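You operate a simulated robot arm through the tools that you are given. There is no shell and no other tool. Be economical: measure what you need, move in short steps, check, and stop when the job is done.

The job below is to be done with a simulated robot arm. You get a single attempt, and the scene is never put back.

JOB
Fetch the white roll and stand it on top of the steel plate.

Only the result counts: the job must be done as asked and must still hold three seconds after the hand-in. Knocking over, shifting, dropping, spilling or breaking anything else fails it.

ROBOT AND FRAMES
A 7-joint arm with a two-finger parallel gripper, fixed in place. Base frame: the origin is at the foot of the arm, x ahead of it, y to its left, z up; the work surface is at about z = 0. Lengths are in m, angles in degrees, forces in N, time in s.
With the tool pointing down near the work surface it reaches from about 0.22 to 0.58 m from the base axis. Its first joint turns from -66.0 to 66.0 degrees. Payload 2.5 kg.
Tool frame: the origin (TCP) lies between the finger pads and is the grasp point; the fingertips stand 0.023 m ahead of it; z points along the fingers, y is the line along which they close. Largest opening 0.094 m; finger width 0.038, thickness 0.01; the body of the gripper, 0.054 by 0.096 m, starts 0.039 m behind the TCP.
Orientation is that of the tool frame in the base frame, as a unit quaternion [x, y, z, w]. With the fingers straight down and closing along the base's y, the tool's x points along the base's -x, its y along +y and its z along -z.

CONTROLS
- The arm moves only by the tool nudge_tool. Its argument "increments" is a list of rows, each a list of 7 numbers: the shift along the tool's x, y, z in units of 30 mm (1.0 is 30 mm), then the turn, a rotation vector about the tool's x, y, z in units of 5 degrees (1.0 is 5 degrees), then the finger opening in cm, from 0 to 9.4. In form: [[dx, dy, dz, wx, wy, wz, gripper], ...]. A call has 1 to 20 rows; each row shifts and turns the commanded pose from where the row before left it, along the tool's axes as they then stand. A call with a number of a shift or a turn outside -1 to 1 is refused whole. Rows are played at 5 a second. More than 0.05 m and 8.6 degrees between two rows, or a gripper value outside its range, and nothing of the call is played. Where a pose cannot be reached the arm comes as near as it can. A force on the tool above 40 N (or 10 N above the force at the start of the call, whichever is more), or a blocked arm, ends the call early, and 0.2 s more pass. Each finger travels about 0.108 m/s and halts on what it meets, pressing with about 39 N; the grip force reading is that of the motor and also rises with nothing between the fingers. The clock runs only during rows and for 0.2 s after the last one: add rows that do not move to give the fingers time. The reply holds the time, the measured pose of the TCP, the force on the tool along the base axes, the opening and the grip force, in the units named above and with some noise, and new pictures: "pictures" is both (left out), scene, wrist or none.
- Cameras (640 x 400 px; columns grow to the right, rows downward): "scene" is fixed at [0.0675, -0.3848, 0.5632]; the picture's right is [1.00, -0.05, 0.00], its down [-0.03, -0.50, -0.86] and it looks along [0.05, 0.86, -0.51] (base axes); focal length 376 px, centre (320, 200). "wrist" rides on the gripper at [-0.039, 0, -0.044] in the tool frame; the picture's right is [0.00, -1.00, 0.00], its down [0.97, 0.00, -0.24] and it looks along [0.24, 0.00, 0.97] (tool axes); focal length 218 px, centre (320, 200).
- probe_pixels(camera, pixels): for up to 12 pixels [column, row] of the newest picture of that camera ("zoom" is the newest enlarged one), the place [x, y, z] in the base frame of the surface seen there, good to about 0.003 m, but the place of the scene camera against the robot may be out by one fixed shift of up to 0.025 m in any direction. The clock stands still meanwhile.
- inspect(camera, box): a new picture of the part [left, top, right, bottom] of that camera's present view, enlarged. The clock stands still meanwhile.
- finish_job(): hands the job in; it is judged then, once.

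Go step by step. Measure first, check grasps and placings, and put right what went wrong. The budget is 60 turns and 170 pictures, counting those below and the enlarged ones. Unless the task says otherwise, let go and move clear before handing in, and close with one line.

The tools are called after "Emit:" as name(argument=value, ...) on one line, values as JSON. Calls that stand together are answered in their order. nudge_tool: Moves the arm, as the interface text tells. Its arguments: {"type":"object","properties":{"increments":{"type":"array"},"pictures":{"type":"string","enum":["both","scene","wrist","none"]}},"required":["increments"]} The other tools are called the same way: probe_pixels (camera, pixels) gives the place of the surface under pixels of a picture; inspect (camera, box) takes an enlarged picture of a part of a camera's view; finish_job () hands the job in.

At the start:

```text
time: 0.0
tcp_pos: [0.2334, 0.2188, 0.3254]
orientation: [-0.001, 1.0, 0.0, 0.0]
force: [0.6, 0.1, 0.9]
finger_gap: 0.0941
finger_force: 0.0
```

scene: 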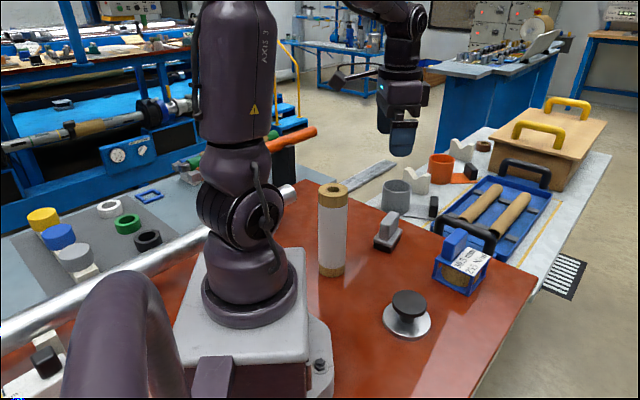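
wrist: 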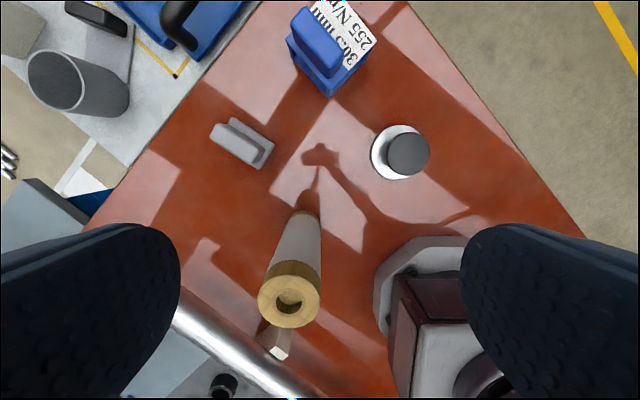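

The white roll stands near scene (333,230); I need to find the steel plate, perhaps the grey item at (388,230) or the disc with a knob at (407,315). I'll enlarge both areas.

Emit:
inspect(camera="scene", box=[290, 170, 510, 350])

Emit:
inspect(camera="wrist", box=[180, 0, 460, 380])

Emit:
probe_pixels(camera="wrist", pixels=[[270, 292], [290, 275], [310, 298], [290, 320], [300, 230], [320, 170], [240, 135], [260, 155], [385, 135], [408, 155], [320, 60], [290, 300]])

Emit:
probe_pixels(camera="scene", pixels=[[333, 184], [333, 230], [333, 275], [390, 243], [392, 220], [408, 300], [390, 325], [450, 280], [468, 262], [280, 290], [350, 300], [457, 240]])

```text
2.22 times, centred on (400, 260) of scene
```

zoom: 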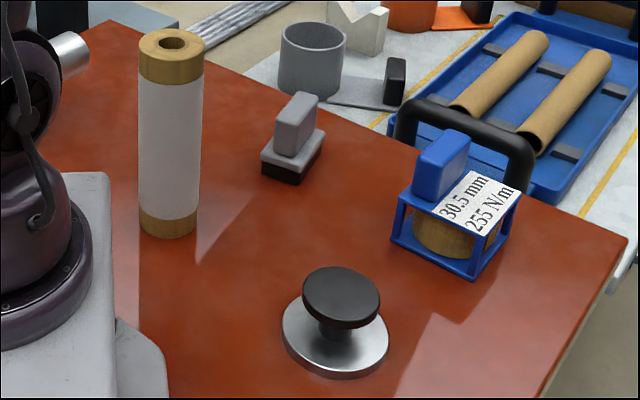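

```text
1.05 times, centred on (320, 190) of wrist
```

zoom: 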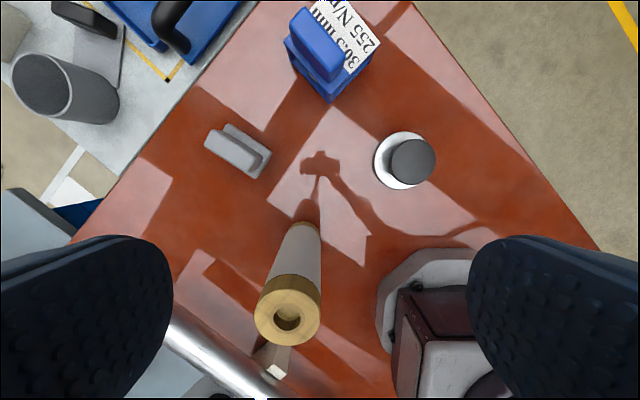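

```text
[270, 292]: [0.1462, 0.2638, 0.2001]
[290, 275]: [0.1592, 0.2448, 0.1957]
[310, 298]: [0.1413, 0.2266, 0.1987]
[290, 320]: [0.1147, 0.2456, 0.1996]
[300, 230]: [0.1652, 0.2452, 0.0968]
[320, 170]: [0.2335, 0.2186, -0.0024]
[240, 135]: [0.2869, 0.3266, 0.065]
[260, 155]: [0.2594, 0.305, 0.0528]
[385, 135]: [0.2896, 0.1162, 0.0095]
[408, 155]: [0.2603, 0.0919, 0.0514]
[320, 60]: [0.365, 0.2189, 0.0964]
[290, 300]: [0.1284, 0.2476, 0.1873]
```

```text
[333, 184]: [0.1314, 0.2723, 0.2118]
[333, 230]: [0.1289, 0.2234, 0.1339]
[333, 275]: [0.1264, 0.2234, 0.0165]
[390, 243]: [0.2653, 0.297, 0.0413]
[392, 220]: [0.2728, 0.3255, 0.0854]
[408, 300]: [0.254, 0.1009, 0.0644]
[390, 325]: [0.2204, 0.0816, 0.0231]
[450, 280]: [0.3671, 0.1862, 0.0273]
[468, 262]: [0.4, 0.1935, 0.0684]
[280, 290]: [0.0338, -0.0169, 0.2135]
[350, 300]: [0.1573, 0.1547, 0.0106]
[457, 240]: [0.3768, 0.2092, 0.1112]
```

The only round steel-looking disc carries a black knob at (407,315), while other flat items sit farther back. I'll zoom in more on candidates before deciding.

Emit:
inspect(camera="scene", box=[370, 280, 450, 345])

Emit:
inspect(camera="scene", box=[420, 200, 510, 310])

Emit:
inspect(camera="scene", box=[320, 130, 480, 250])

Emit:
inspect(camera="scene", box=[0, 170, 220, 390])

```text
6.15 times, centred on (410, 312) of scene
```

zoom: 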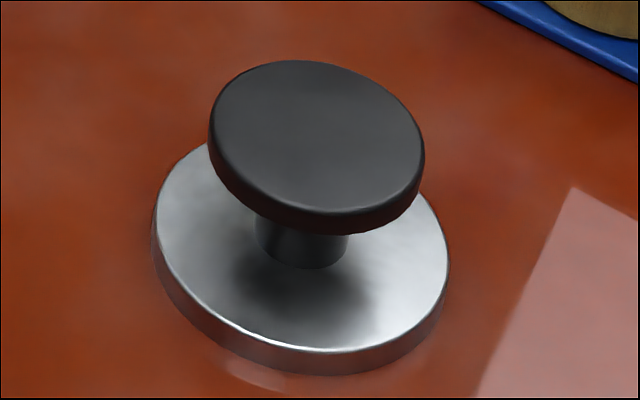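

```text
3.64 times, centred on (465, 255) of scene
```

zoom: 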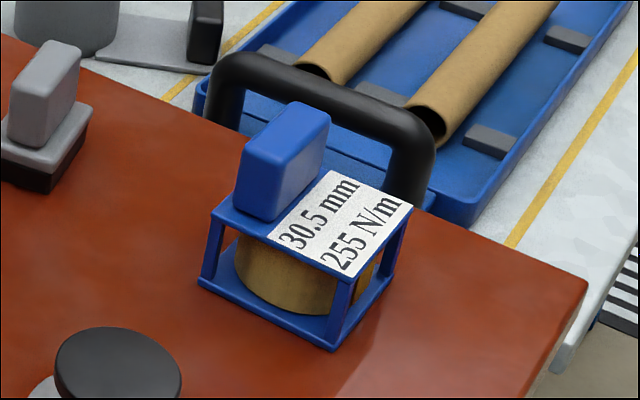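

```text
3.33 times, centred on (400, 190) of scene
```

zoom: 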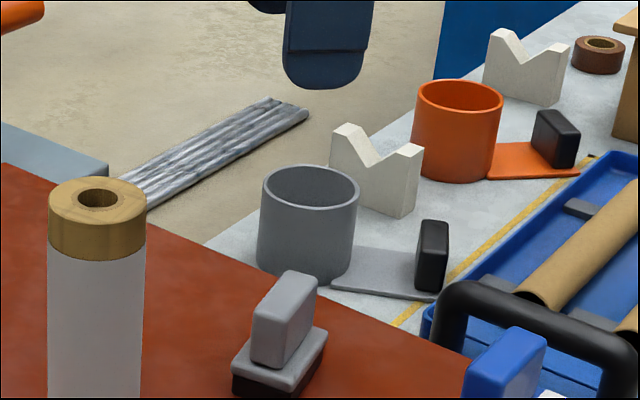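

```text
1.82 times, centred on (110, 280) of scene
```

zoom: 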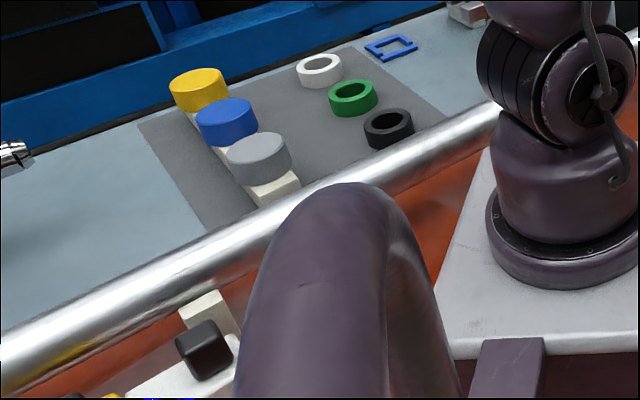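

Roll is at about (0.137,0.245), 0.2 tall; the disc with the black knob is at (0.26,0.10). Before settling on it as "the steel plate", I'll swing the camera toward -y to see parts of the bench not yet visible.

Emit:
nudge_tool(increments=[[-1, -1, -0.5, 0, 0, 0, 9.4], [-1, -1, -0.5, 0, 0, 0, 9.4], [0, -1, -0.5, 0, 0, 0, 9.4], [0, -1, -0.5, 0, 0, 0, 9.4], [0, -1, 0, 0, 0, 0, 9.4], [0, -1, 0, 0, 0, 0, 9.4], [0, -1, 0, 0, 0, 0, 9.4], [0, -1, 0, 0, 0, 0, 9.4], [0, -1, 0, 0, 0, 0, 9.4]])

```text
time: 2.0
tcp_pos: [0.2946, -0.0514, 0.3873]
orientation: [-0.002, 1.0, 0.0, 0.0]
force: [-0.1, 0.1, -0.4]
finger_gap: 0.0939
finger_force: 0.0
```

scene: 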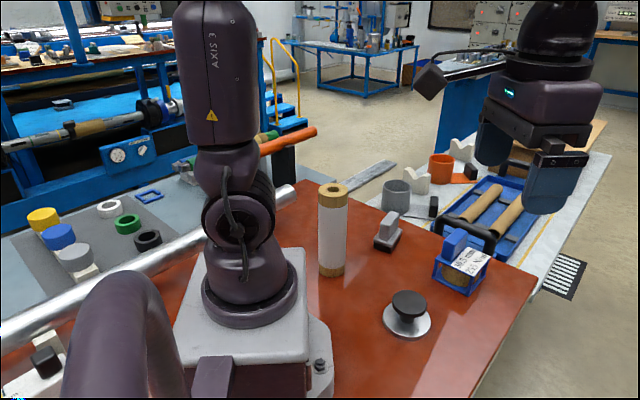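
wrist: 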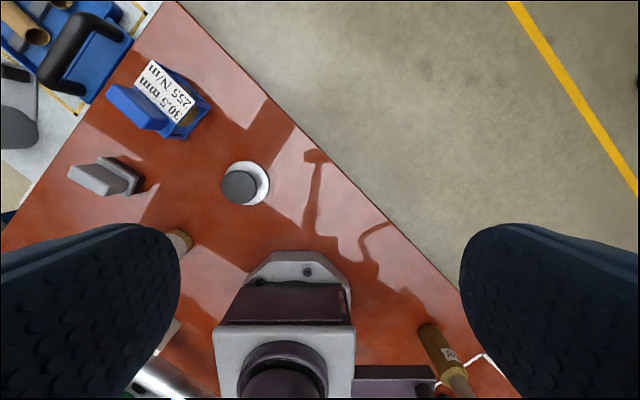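

Only the disc with the knob looks like steel within reach. I'll probe its geometry and the far grey items, to rule those in or out.

Emit:
probe_pixels(camera="scene", pixels=[[408, 293], [393, 303], [424, 306], [408, 313], [386, 322], [429, 322], [408, 336], [400, 300], [416, 300], [415, 210], [375, 175], [150, 196]])

Emit:
probe_pixels(camera="wrist", pixels=[[240, 173], [224, 187], [257, 187], [240, 203], [240, 187], [265, 170], [245, 164], [268, 185], [262, 200], [232, 165], [180, 240], [435, 340]])

Emit:
inspect(camera="wrist", box=[190, 140, 300, 220])

Emit:
inspect(camera="wrist", box=[380, 290, 540, 400])

```text
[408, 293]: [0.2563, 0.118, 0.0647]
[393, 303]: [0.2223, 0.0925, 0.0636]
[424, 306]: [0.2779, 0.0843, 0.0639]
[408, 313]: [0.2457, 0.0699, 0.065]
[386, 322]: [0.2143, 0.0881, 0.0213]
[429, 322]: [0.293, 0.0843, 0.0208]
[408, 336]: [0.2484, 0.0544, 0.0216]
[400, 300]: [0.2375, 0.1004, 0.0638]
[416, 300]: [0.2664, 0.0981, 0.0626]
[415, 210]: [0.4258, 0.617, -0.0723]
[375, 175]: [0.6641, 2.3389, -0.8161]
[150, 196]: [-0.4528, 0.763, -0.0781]
```

```text
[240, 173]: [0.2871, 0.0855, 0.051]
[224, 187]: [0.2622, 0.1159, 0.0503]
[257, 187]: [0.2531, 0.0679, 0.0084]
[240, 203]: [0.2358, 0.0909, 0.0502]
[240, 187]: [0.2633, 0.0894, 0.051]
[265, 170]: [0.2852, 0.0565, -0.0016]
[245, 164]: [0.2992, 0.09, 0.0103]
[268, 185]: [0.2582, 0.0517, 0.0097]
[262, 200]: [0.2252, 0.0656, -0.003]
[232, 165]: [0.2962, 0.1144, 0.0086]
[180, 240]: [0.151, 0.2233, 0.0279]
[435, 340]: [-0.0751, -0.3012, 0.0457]
```

```text
5.00 times, centred on (245, 180) of wrist
```

zoom: 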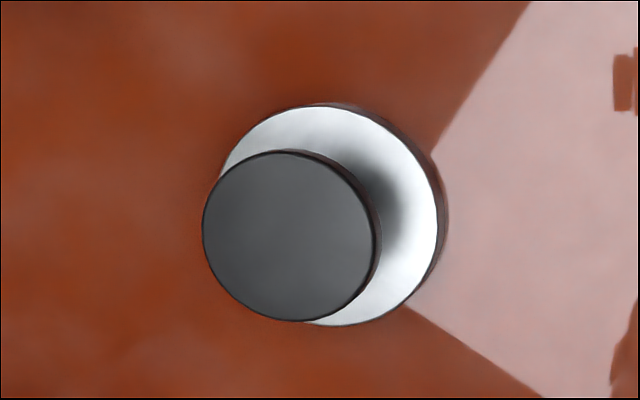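

```text
3.64 times, centred on (460, 345) of wrist
```

zoom: 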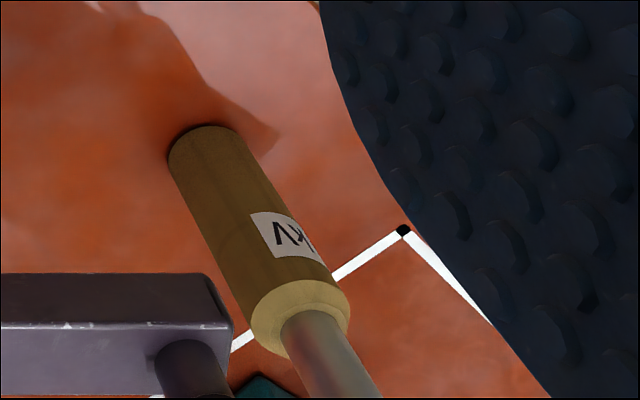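

The knob's flat top is at z≈0.050, centred at about (0.262,0.091), roughly 0.054 wide, and it's part of the steel plate, so that's where the roll has to stand. I'm moving above the roll to measure it exactly.

Emit:
nudge_tool(increments=[[0.526, 0.988, 0.15, 0, 0, 0, 9.4], [0.526, 0.988, 0.15, 0, 0, 0, 9.4], [0.526, 0.988, 0.15, 0, 0, 0, 9.4], [0.526, 0.988, 0.15, 0, 0, 0, 9.4], [0.526, 0.988, 0.15, 0, 0, 0, 9.4], [0.526, 0.988, 0.15, 0, 0, 0, 9.4], [0.526, 0.988, 0.15, 0, 0, 0, 9.4], [0.526, 0.988, 0.15, 0, 0, 0, 9.4], [0.526, 0.988, 0.15, 0, 0, 0, 9.4], [0.526, 0.988, 0.15, 0, 0, 0, 9.4], [0, 0, 0, 0, 0, 0, 9.4]])

```text
time: 4.4
tcp_pos: [0.1374, 0.2455, 0.3384]
orientation: [-0.001, 1.0, 0.0, 0.0]
force: [-0.1, -0.8, -0.1]
finger_gap: 0.0941
finger_force: 0.1
```

scene: 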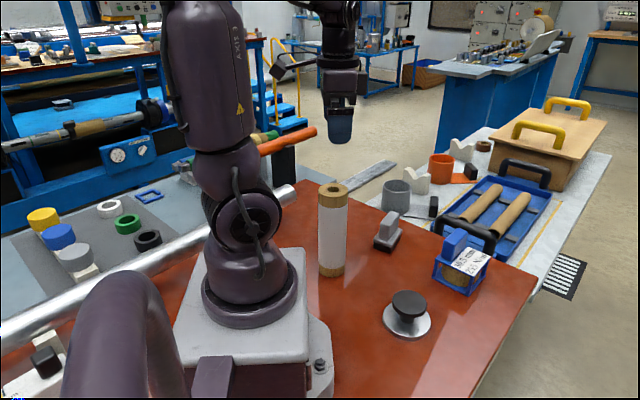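
wrist: 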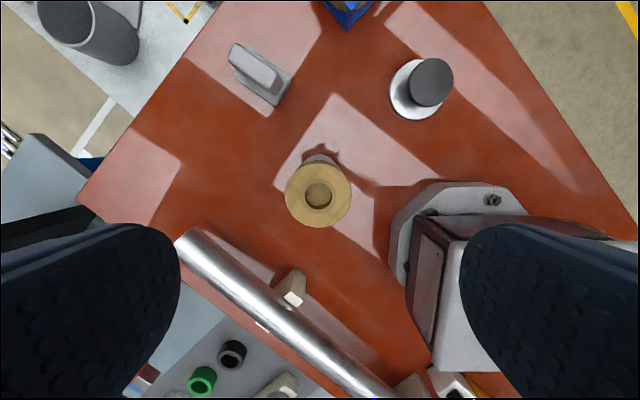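

The roll top is a ring at wrist (318,195). I'm probing its rim, plus the pipe and base housing for clearance.

Emit:
probe_pixels(camera="wrist", pixels=[[288, 195], [348, 195], [318, 167], [318, 224], [300, 195], [336, 195], [318, 178], [318, 213], [220, 260], [300, 320], [430, 230], [293, 290]])

Emit:
inspect(camera="wrist", box=[270, 145, 370, 245])

```text
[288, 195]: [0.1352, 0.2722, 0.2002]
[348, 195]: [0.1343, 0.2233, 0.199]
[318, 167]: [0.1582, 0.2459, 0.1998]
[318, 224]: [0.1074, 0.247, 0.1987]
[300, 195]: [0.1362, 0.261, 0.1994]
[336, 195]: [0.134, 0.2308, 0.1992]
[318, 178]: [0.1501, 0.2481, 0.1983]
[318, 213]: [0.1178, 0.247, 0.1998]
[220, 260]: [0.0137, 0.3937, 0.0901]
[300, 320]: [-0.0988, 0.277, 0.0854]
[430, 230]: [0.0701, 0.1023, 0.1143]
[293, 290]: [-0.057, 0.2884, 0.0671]
```

```text
4.00 times, centred on (320, 195) of wrist
```

zoom: 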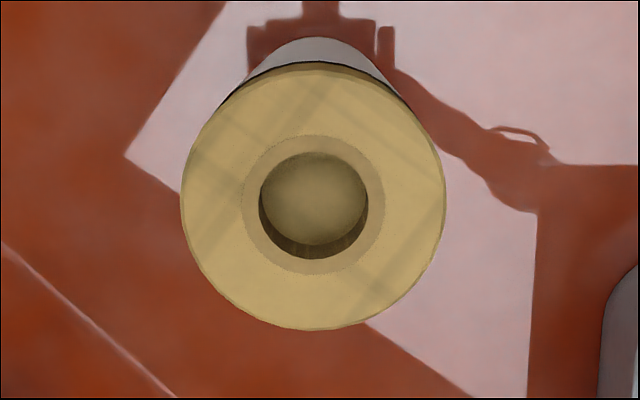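

Roll centre is (0.133,0.247), top z=0.20, diameter ≈0.052. I'm descending with open fingers to TCP z≈0.170, which leaves the palm about 1 cm above the top.

Emit:
nudge_tool(increments=[[0.15, 0.06, 0.7, 0, 0, 0, 9.4], [0, 0, 0.7, 0, 0, 0, 9.4], [0, 0, 0.7, 0, 0, 0, 9.4], [0, 0, 0.7, 0, 0, 0, 9.4], [0, 0, 0.7, 0, 0, 0, 9.4], [0, 0, 0.7, 0, 0, 0, 9.4], [0, 0, 0.7, 0, 0, 0, 9.4], [0, 0, 0.7, 0, 0, 0, 9.4], [0, 0, 0, 0, 0, 0, 9.4]])

```text
time: 6.4
tcp_pos: [0.1333, 0.2481, 0.1732]
orientation: [0.001, 1.0, 0.0, 0.0]
force: [0.5, -1.1, -0.5]
finger_gap: 0.0938
finger_force: 0.0
```

scene: 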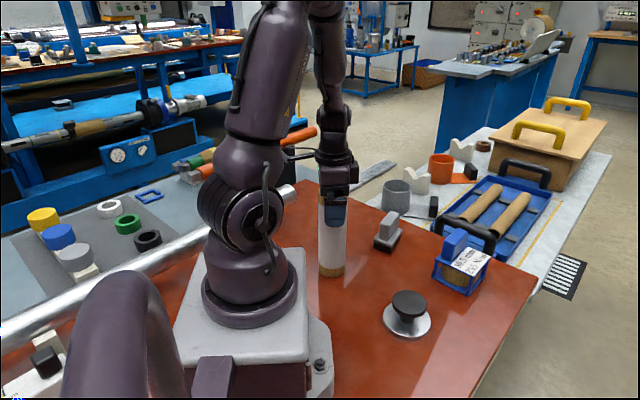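
wrist: 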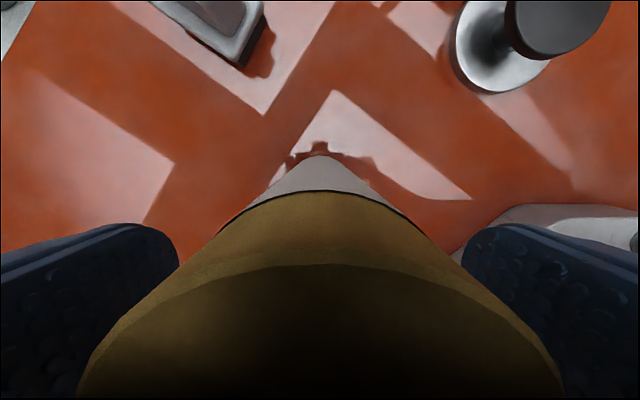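

The fingers straddle the roll with no contact. I'm closing gently in steps and then testing with a small lift.

Emit:
nudge_tool(increments=[[0, 0, 0, 0, 0, 0, 7], [0, 0, 0, 0, 0, 0, 5.6], [0, 0, 0, 0, 0, 0, 4.8], [0, 0, 0, 0, 0, 0, 4.2], [0, 0, 0, 0, 0, 0, 4], [0, 0, 0, 0, 0, 0, 4], [0, 0, 0, 0, 0, 0, 4]], pictures="none")

Emit:
nudge_tool(increments=[[0, 0, -0.3, 0, 0, 0, 4], [0, 0, -0.5, 0, 0, 0, 4], [0, 0, 0, 0, 0, 0, 4]])

```text
time: 8.0
tcp_pos: [0.1333, 0.2476, 0.1724]
orientation: [0.0, 1.0, 0.0, 0.0]
force: [-0.3, -1.1, -0.4]
finger_gap: 0.0577
finger_force: 39.5
```

```text
time: 8.8
tcp_pos: [0.1318, 0.247, 0.1967]
orientation: [0.0, 1.0, 0.0, 0.0]
force: [-0.5, -0.6, -3.3]
finger_gap: 0.0574
finger_force: 39.2
```

scene: 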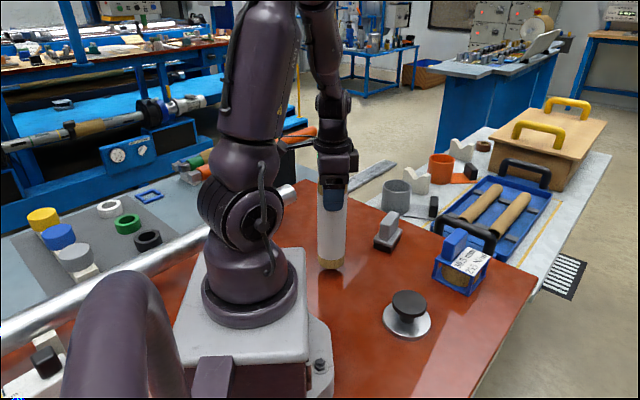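
wrist: 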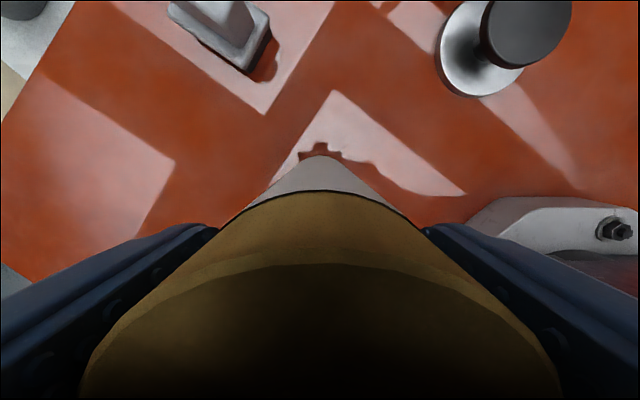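

The roll is held (gap 0.0574, about 3 N of weight) and hangs upright, its bottom 0.172 below the TCP. I'll lift and move part way to the plate, keeping the knob in the wrist view for a closer measurement.

Emit:
nudge_tool(increments=[[0, 0, -0.7, 0, 0, 0, 4], [0, 0, -0.7, 0, 0, 0, 4], [0, 0, -0.7, 0, 0, 0, 4], [0, 0, -0.5, 0, 0, 0, 4], [-0.4, -0.6, 0, 0, 0, 0, 4], [-0.4, -0.6, 0, 0, 0, 0, 4], [-0.4, -0.6, 0, 0, 0, 0, 4], [-0.4, -0.6, 0, 0, 0, 0, 4], [-0.4, -0.6, 0, 0, 0, 0, 4], [-0.4, -0.6, 0, 0, 0, 0, 4], [0, 0, 0, 0, 0, 0, 4], [0, 0, 0, 0, 0, 0, 4]])

```text
time: 11.4
tcp_pos: [0.2036, 0.1389, 0.2764]
orientation: [0.0, 1.0, 0.0, 0.001]
force: [0.1, 0.4, -3.9]
finger_gap: 0.0573
finger_force: 38.6
```

scene: 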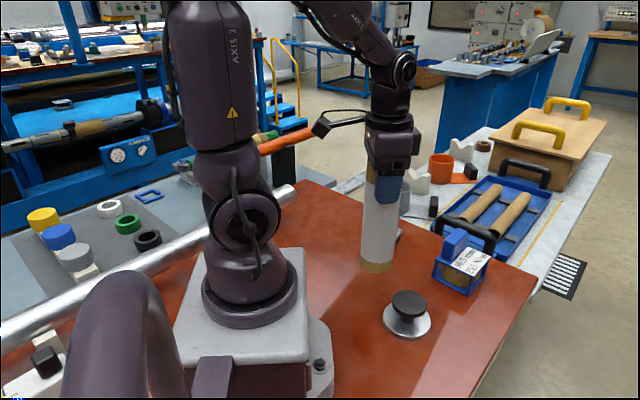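
wrist: 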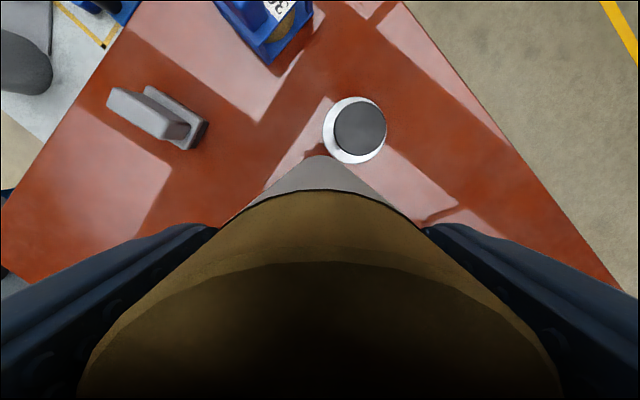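

The knob is fully visible at wrist (359,129), so I'm measuring its edges.

Emit:
probe_pixels(camera="wrist", pixels=[[336, 129], [383, 129], [359, 104], [359, 152], [359, 129], [350, 120], [368, 138], [343, 129], [376, 129], [330, 150], [375, 102], [350, 160]])

Emit:
inspect(camera="wrist", box=[310, 90, 400, 170])

Emit:
inspect(camera="scene", box=[340, 160, 440, 290])

```text
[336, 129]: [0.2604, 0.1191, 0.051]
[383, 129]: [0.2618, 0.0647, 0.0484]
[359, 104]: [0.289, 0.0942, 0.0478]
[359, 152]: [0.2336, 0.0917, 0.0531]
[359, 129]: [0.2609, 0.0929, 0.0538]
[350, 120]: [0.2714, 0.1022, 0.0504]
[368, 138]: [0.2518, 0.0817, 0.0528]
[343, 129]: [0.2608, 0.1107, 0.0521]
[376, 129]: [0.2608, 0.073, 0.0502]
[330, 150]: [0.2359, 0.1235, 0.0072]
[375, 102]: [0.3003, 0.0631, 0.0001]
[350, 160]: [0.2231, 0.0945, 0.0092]
```

```text
5.00 times, centred on (355, 130) of wrist
```

zoom: 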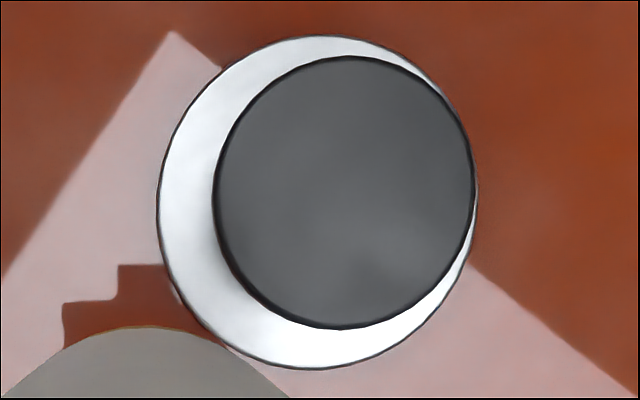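

```text
3.08 times, centred on (390, 225) of scene
```

zoom: 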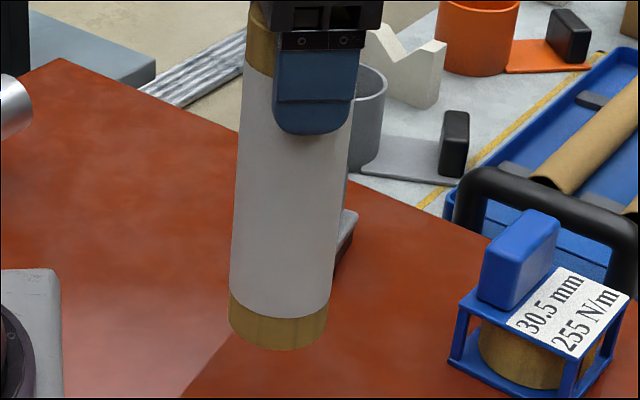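

Knob centre is (0.261,0.092), top z≈0.051, diameter 0.057, much like the roll's. I'm moving directly above it and then down to about 1 cm clearance.

Emit:
nudge_tool(increments=[[-0.478, -0.39, 0, 0, 0, 0, 4], [-0.478, -0.39, 0, 0, 0, 0, 4], [-0.478, -0.39, 0, 0, 0, 0, 4], [-0.478, -0.39, 0, 0, 0, 0, 4], [0, 0, 0, 0, 0, 0, 4], [0, 0, 0.5, 0, 0, 0, 4], [0, 0, 0.5, 0, 0, 0, 4], [0, 0, 0.4, 0, 0, 0, 4], [0, 0, 0, 0, 0, 0, 4], [0, 0, 0, 0, 0, 0, 4]])

```text
time: 13.6
tcp_pos: [0.261, 0.0923, 0.2344]
orientation: [0.0, 1.0, 0.0, 0.0]
force: [0.8, -0.5, -2.6]
finger_gap: 0.0575
finger_force: 39.2
```

scene: 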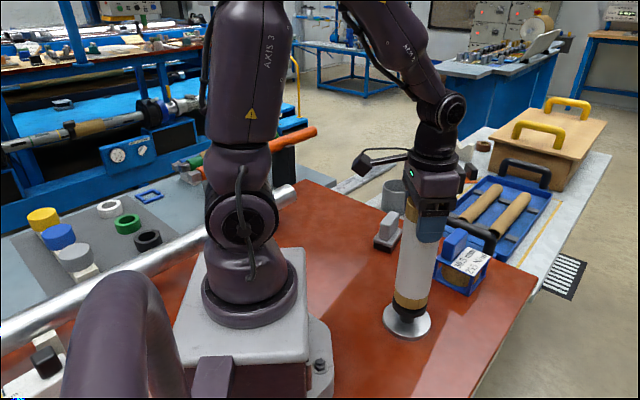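
wrist: 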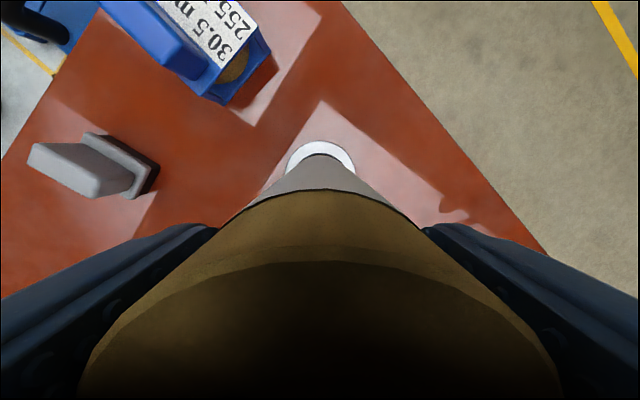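

Emit:
inspect(camera="scene", box=[365, 260, 455, 350])

```text
4.44 times, centred on (410, 305) of scene
```

zoom: 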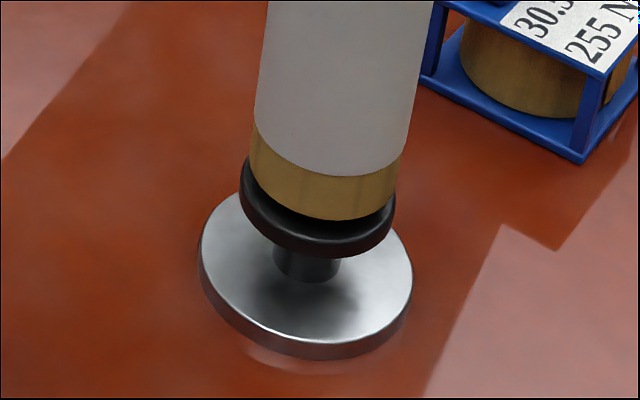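

The roll is centred over the knob within 2 mm, with about 1 cm gap. I'm lowering in small steps and watching the force.

Emit:
nudge_tool(increments=[[0.04, 0, 0.1, 0, 0, 0, 4], [0, 0, 0.1, 0, 0, 0, 4], [0, 0, 0.06, 0, 0, 0, 4], [0, 0, 0, 0, 0, 0, 4]], pictures="none")

```text
time: 14.6
tcp_pos: [0.2596, 0.0922, 0.2249]
orientation: [-0.001, 1.0, 0.0, 0.001]
force: [-0.1, -0.2, -3.2]
finger_gap: 0.0576
finger_force: 38.7
```

The force is still about -3 N, so there's no contact yet. Continuing in 0.6–1 mm steps.

Emit:
nudge_tool(increments=[[0, 0, 0.03, 0, 0, 0, 4], [0, 0, 0.02, 0, 0, 0, 4], [0, 0, 0, 0, 0, 0, 4]], pictures="none")

Emit:
inspect(camera="scene", box=[365, 260, 455, 350])

```text
time: 15.4
tcp_pos: [0.2606, 0.0927, 0.2253]
orientation: [-0.001, 1.0, 0.0, 0.001]
force: [-6.4, -1.5, 24.2]
finger_gap: 0.0574
finger_force: 38.9
```

```text
4.44 times, centred on (410, 305) of scene
```

zoom: 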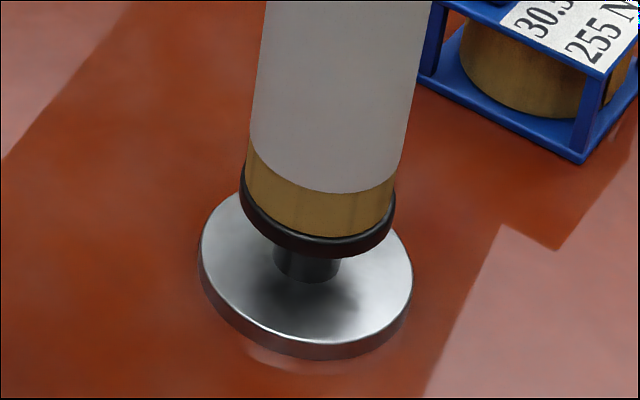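

Contact: the force rose to +24 N and the roll sits flush on the cap. I'll ease up a little to relieve the load before letting go.

Emit:
nudge_tool(increments=[[0, 0, -0.025, 0, 0, 0, 4], [0, 0, 0, 0, 0, 0, 4]], pictures="none")

```text
time: 16.0
tcp_pos: [0.2608, 0.0915, 0.2259]
orientation: [0.001, 1.0, -0.001, 0.001]
force: [0.0, -0.3, 6.3]
finger_gap: 0.0575
finger_force: 39.0
```

The load has dropped to about 6 N. I'm opening slowly and straight, holding still.

Emit:
nudge_tool(increments=[[0, 0, -0.006, 0, 0, 0, 4], [0, 0, 0, 0, 0, 0, 5.7], [0, 0, 0, 0, 0, 0, 5.9], [0, 0, 0, 0, 0, 0, 6.3], [0, 0, 0, 0, 0, 0, 7], [0, 0, 0, 0, 0, 0, 8], [0, 0, 0, 0, 0, 0, 9.4], [0, 0, 0, 0, 0, 0, 9.4]])

```text
time: 17.8
tcp_pos: [0.2607, 0.0919, 0.2242]
orientation: [0.0, 1.0, 0.0, 0.0]
force: [-0.3, 0.3, -0.2]
finger_gap: 0.0938
finger_force: 0.1
```

scene: 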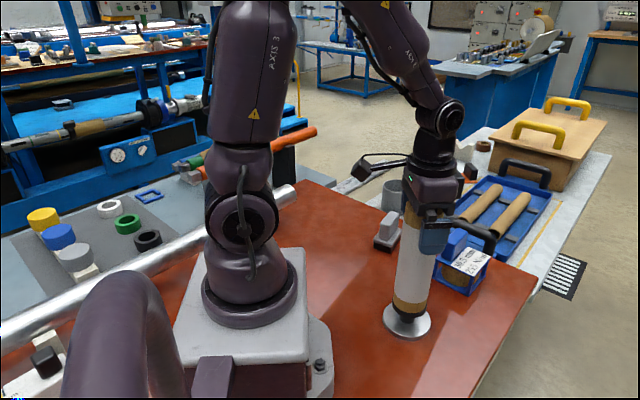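
wrist: 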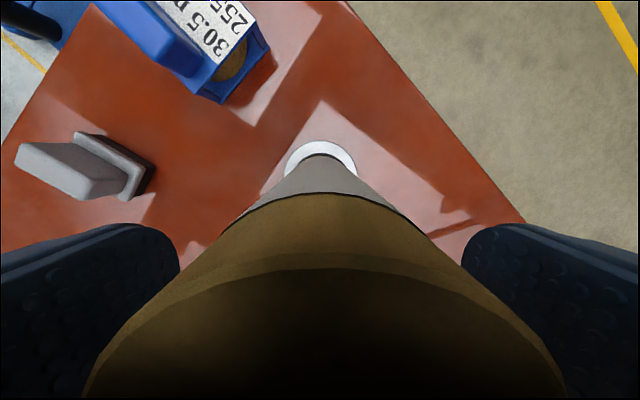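

The fingers are open and the roll stands on its own. I'm rising straight up until clear.

Emit:
nudge_tool(increments=[[0, 0, -0.4, 0, 0, 0, 9.4], [0, 0, -0.6, 0, 0, 0, 9.4], [0, 0, -0.8, 0, 0, 0, 9.4], [0, 0, -0.8, 0, 0, 0, 9.4], [0, 0, -0.8, 0, 0, 0, 9.4], [0, 0, -0.8, 0, 0, 0, 9.4], [0, 0, 0, 0, 0, 0, 9.4], [0, 0, 0, 0, 0, 0, 9.4]])

Emit:
inspect(camera="scene", box=[350, 190, 500, 350])

```text
time: 19.6
tcp_pos: [0.2612, 0.0916, 0.3502]
orientation: [0.001, 1.0, 0.001, 0.0]
force: [-0.5, -0.4, 0.2]
finger_gap: 0.094
finger_force: 0.1
```

scene: 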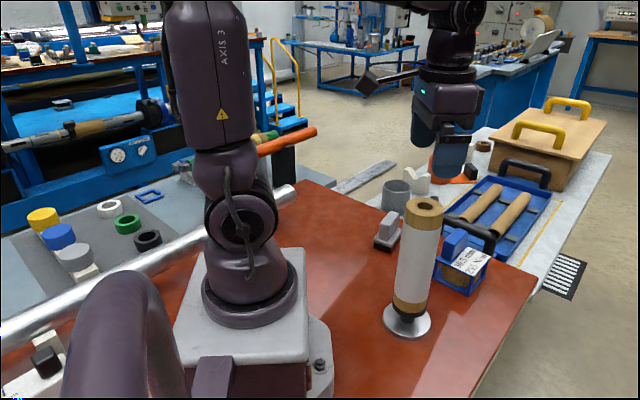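
wrist: 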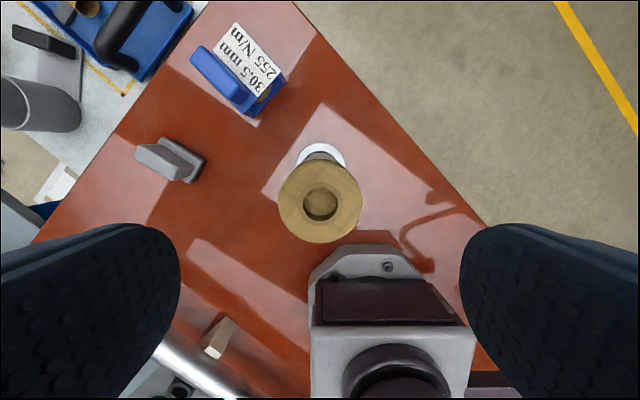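

```text
2.50 times, centred on (425, 270) of scene
```

zoom: 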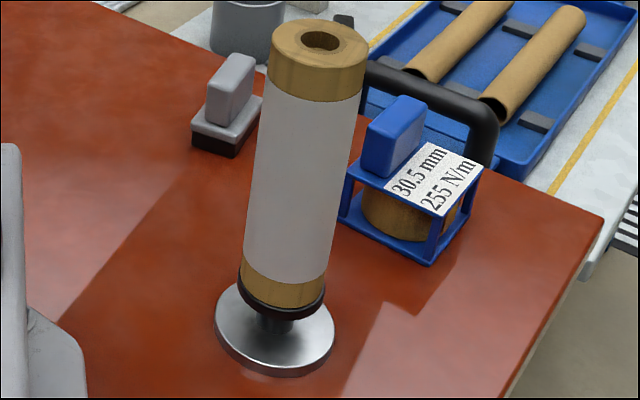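

The roll stands upright on the plate's cap at scene (415,260), nothing else has moved, and the gripper is clear above it. Handing in.

Emit:
finish_job()

```text
The job is handed in.
```

I stood the white roll upright on the steel plate, let go and moved clear, then handed in; it rests on the plate's black knob, because the knob leaves no room for the roll on the steel itself.
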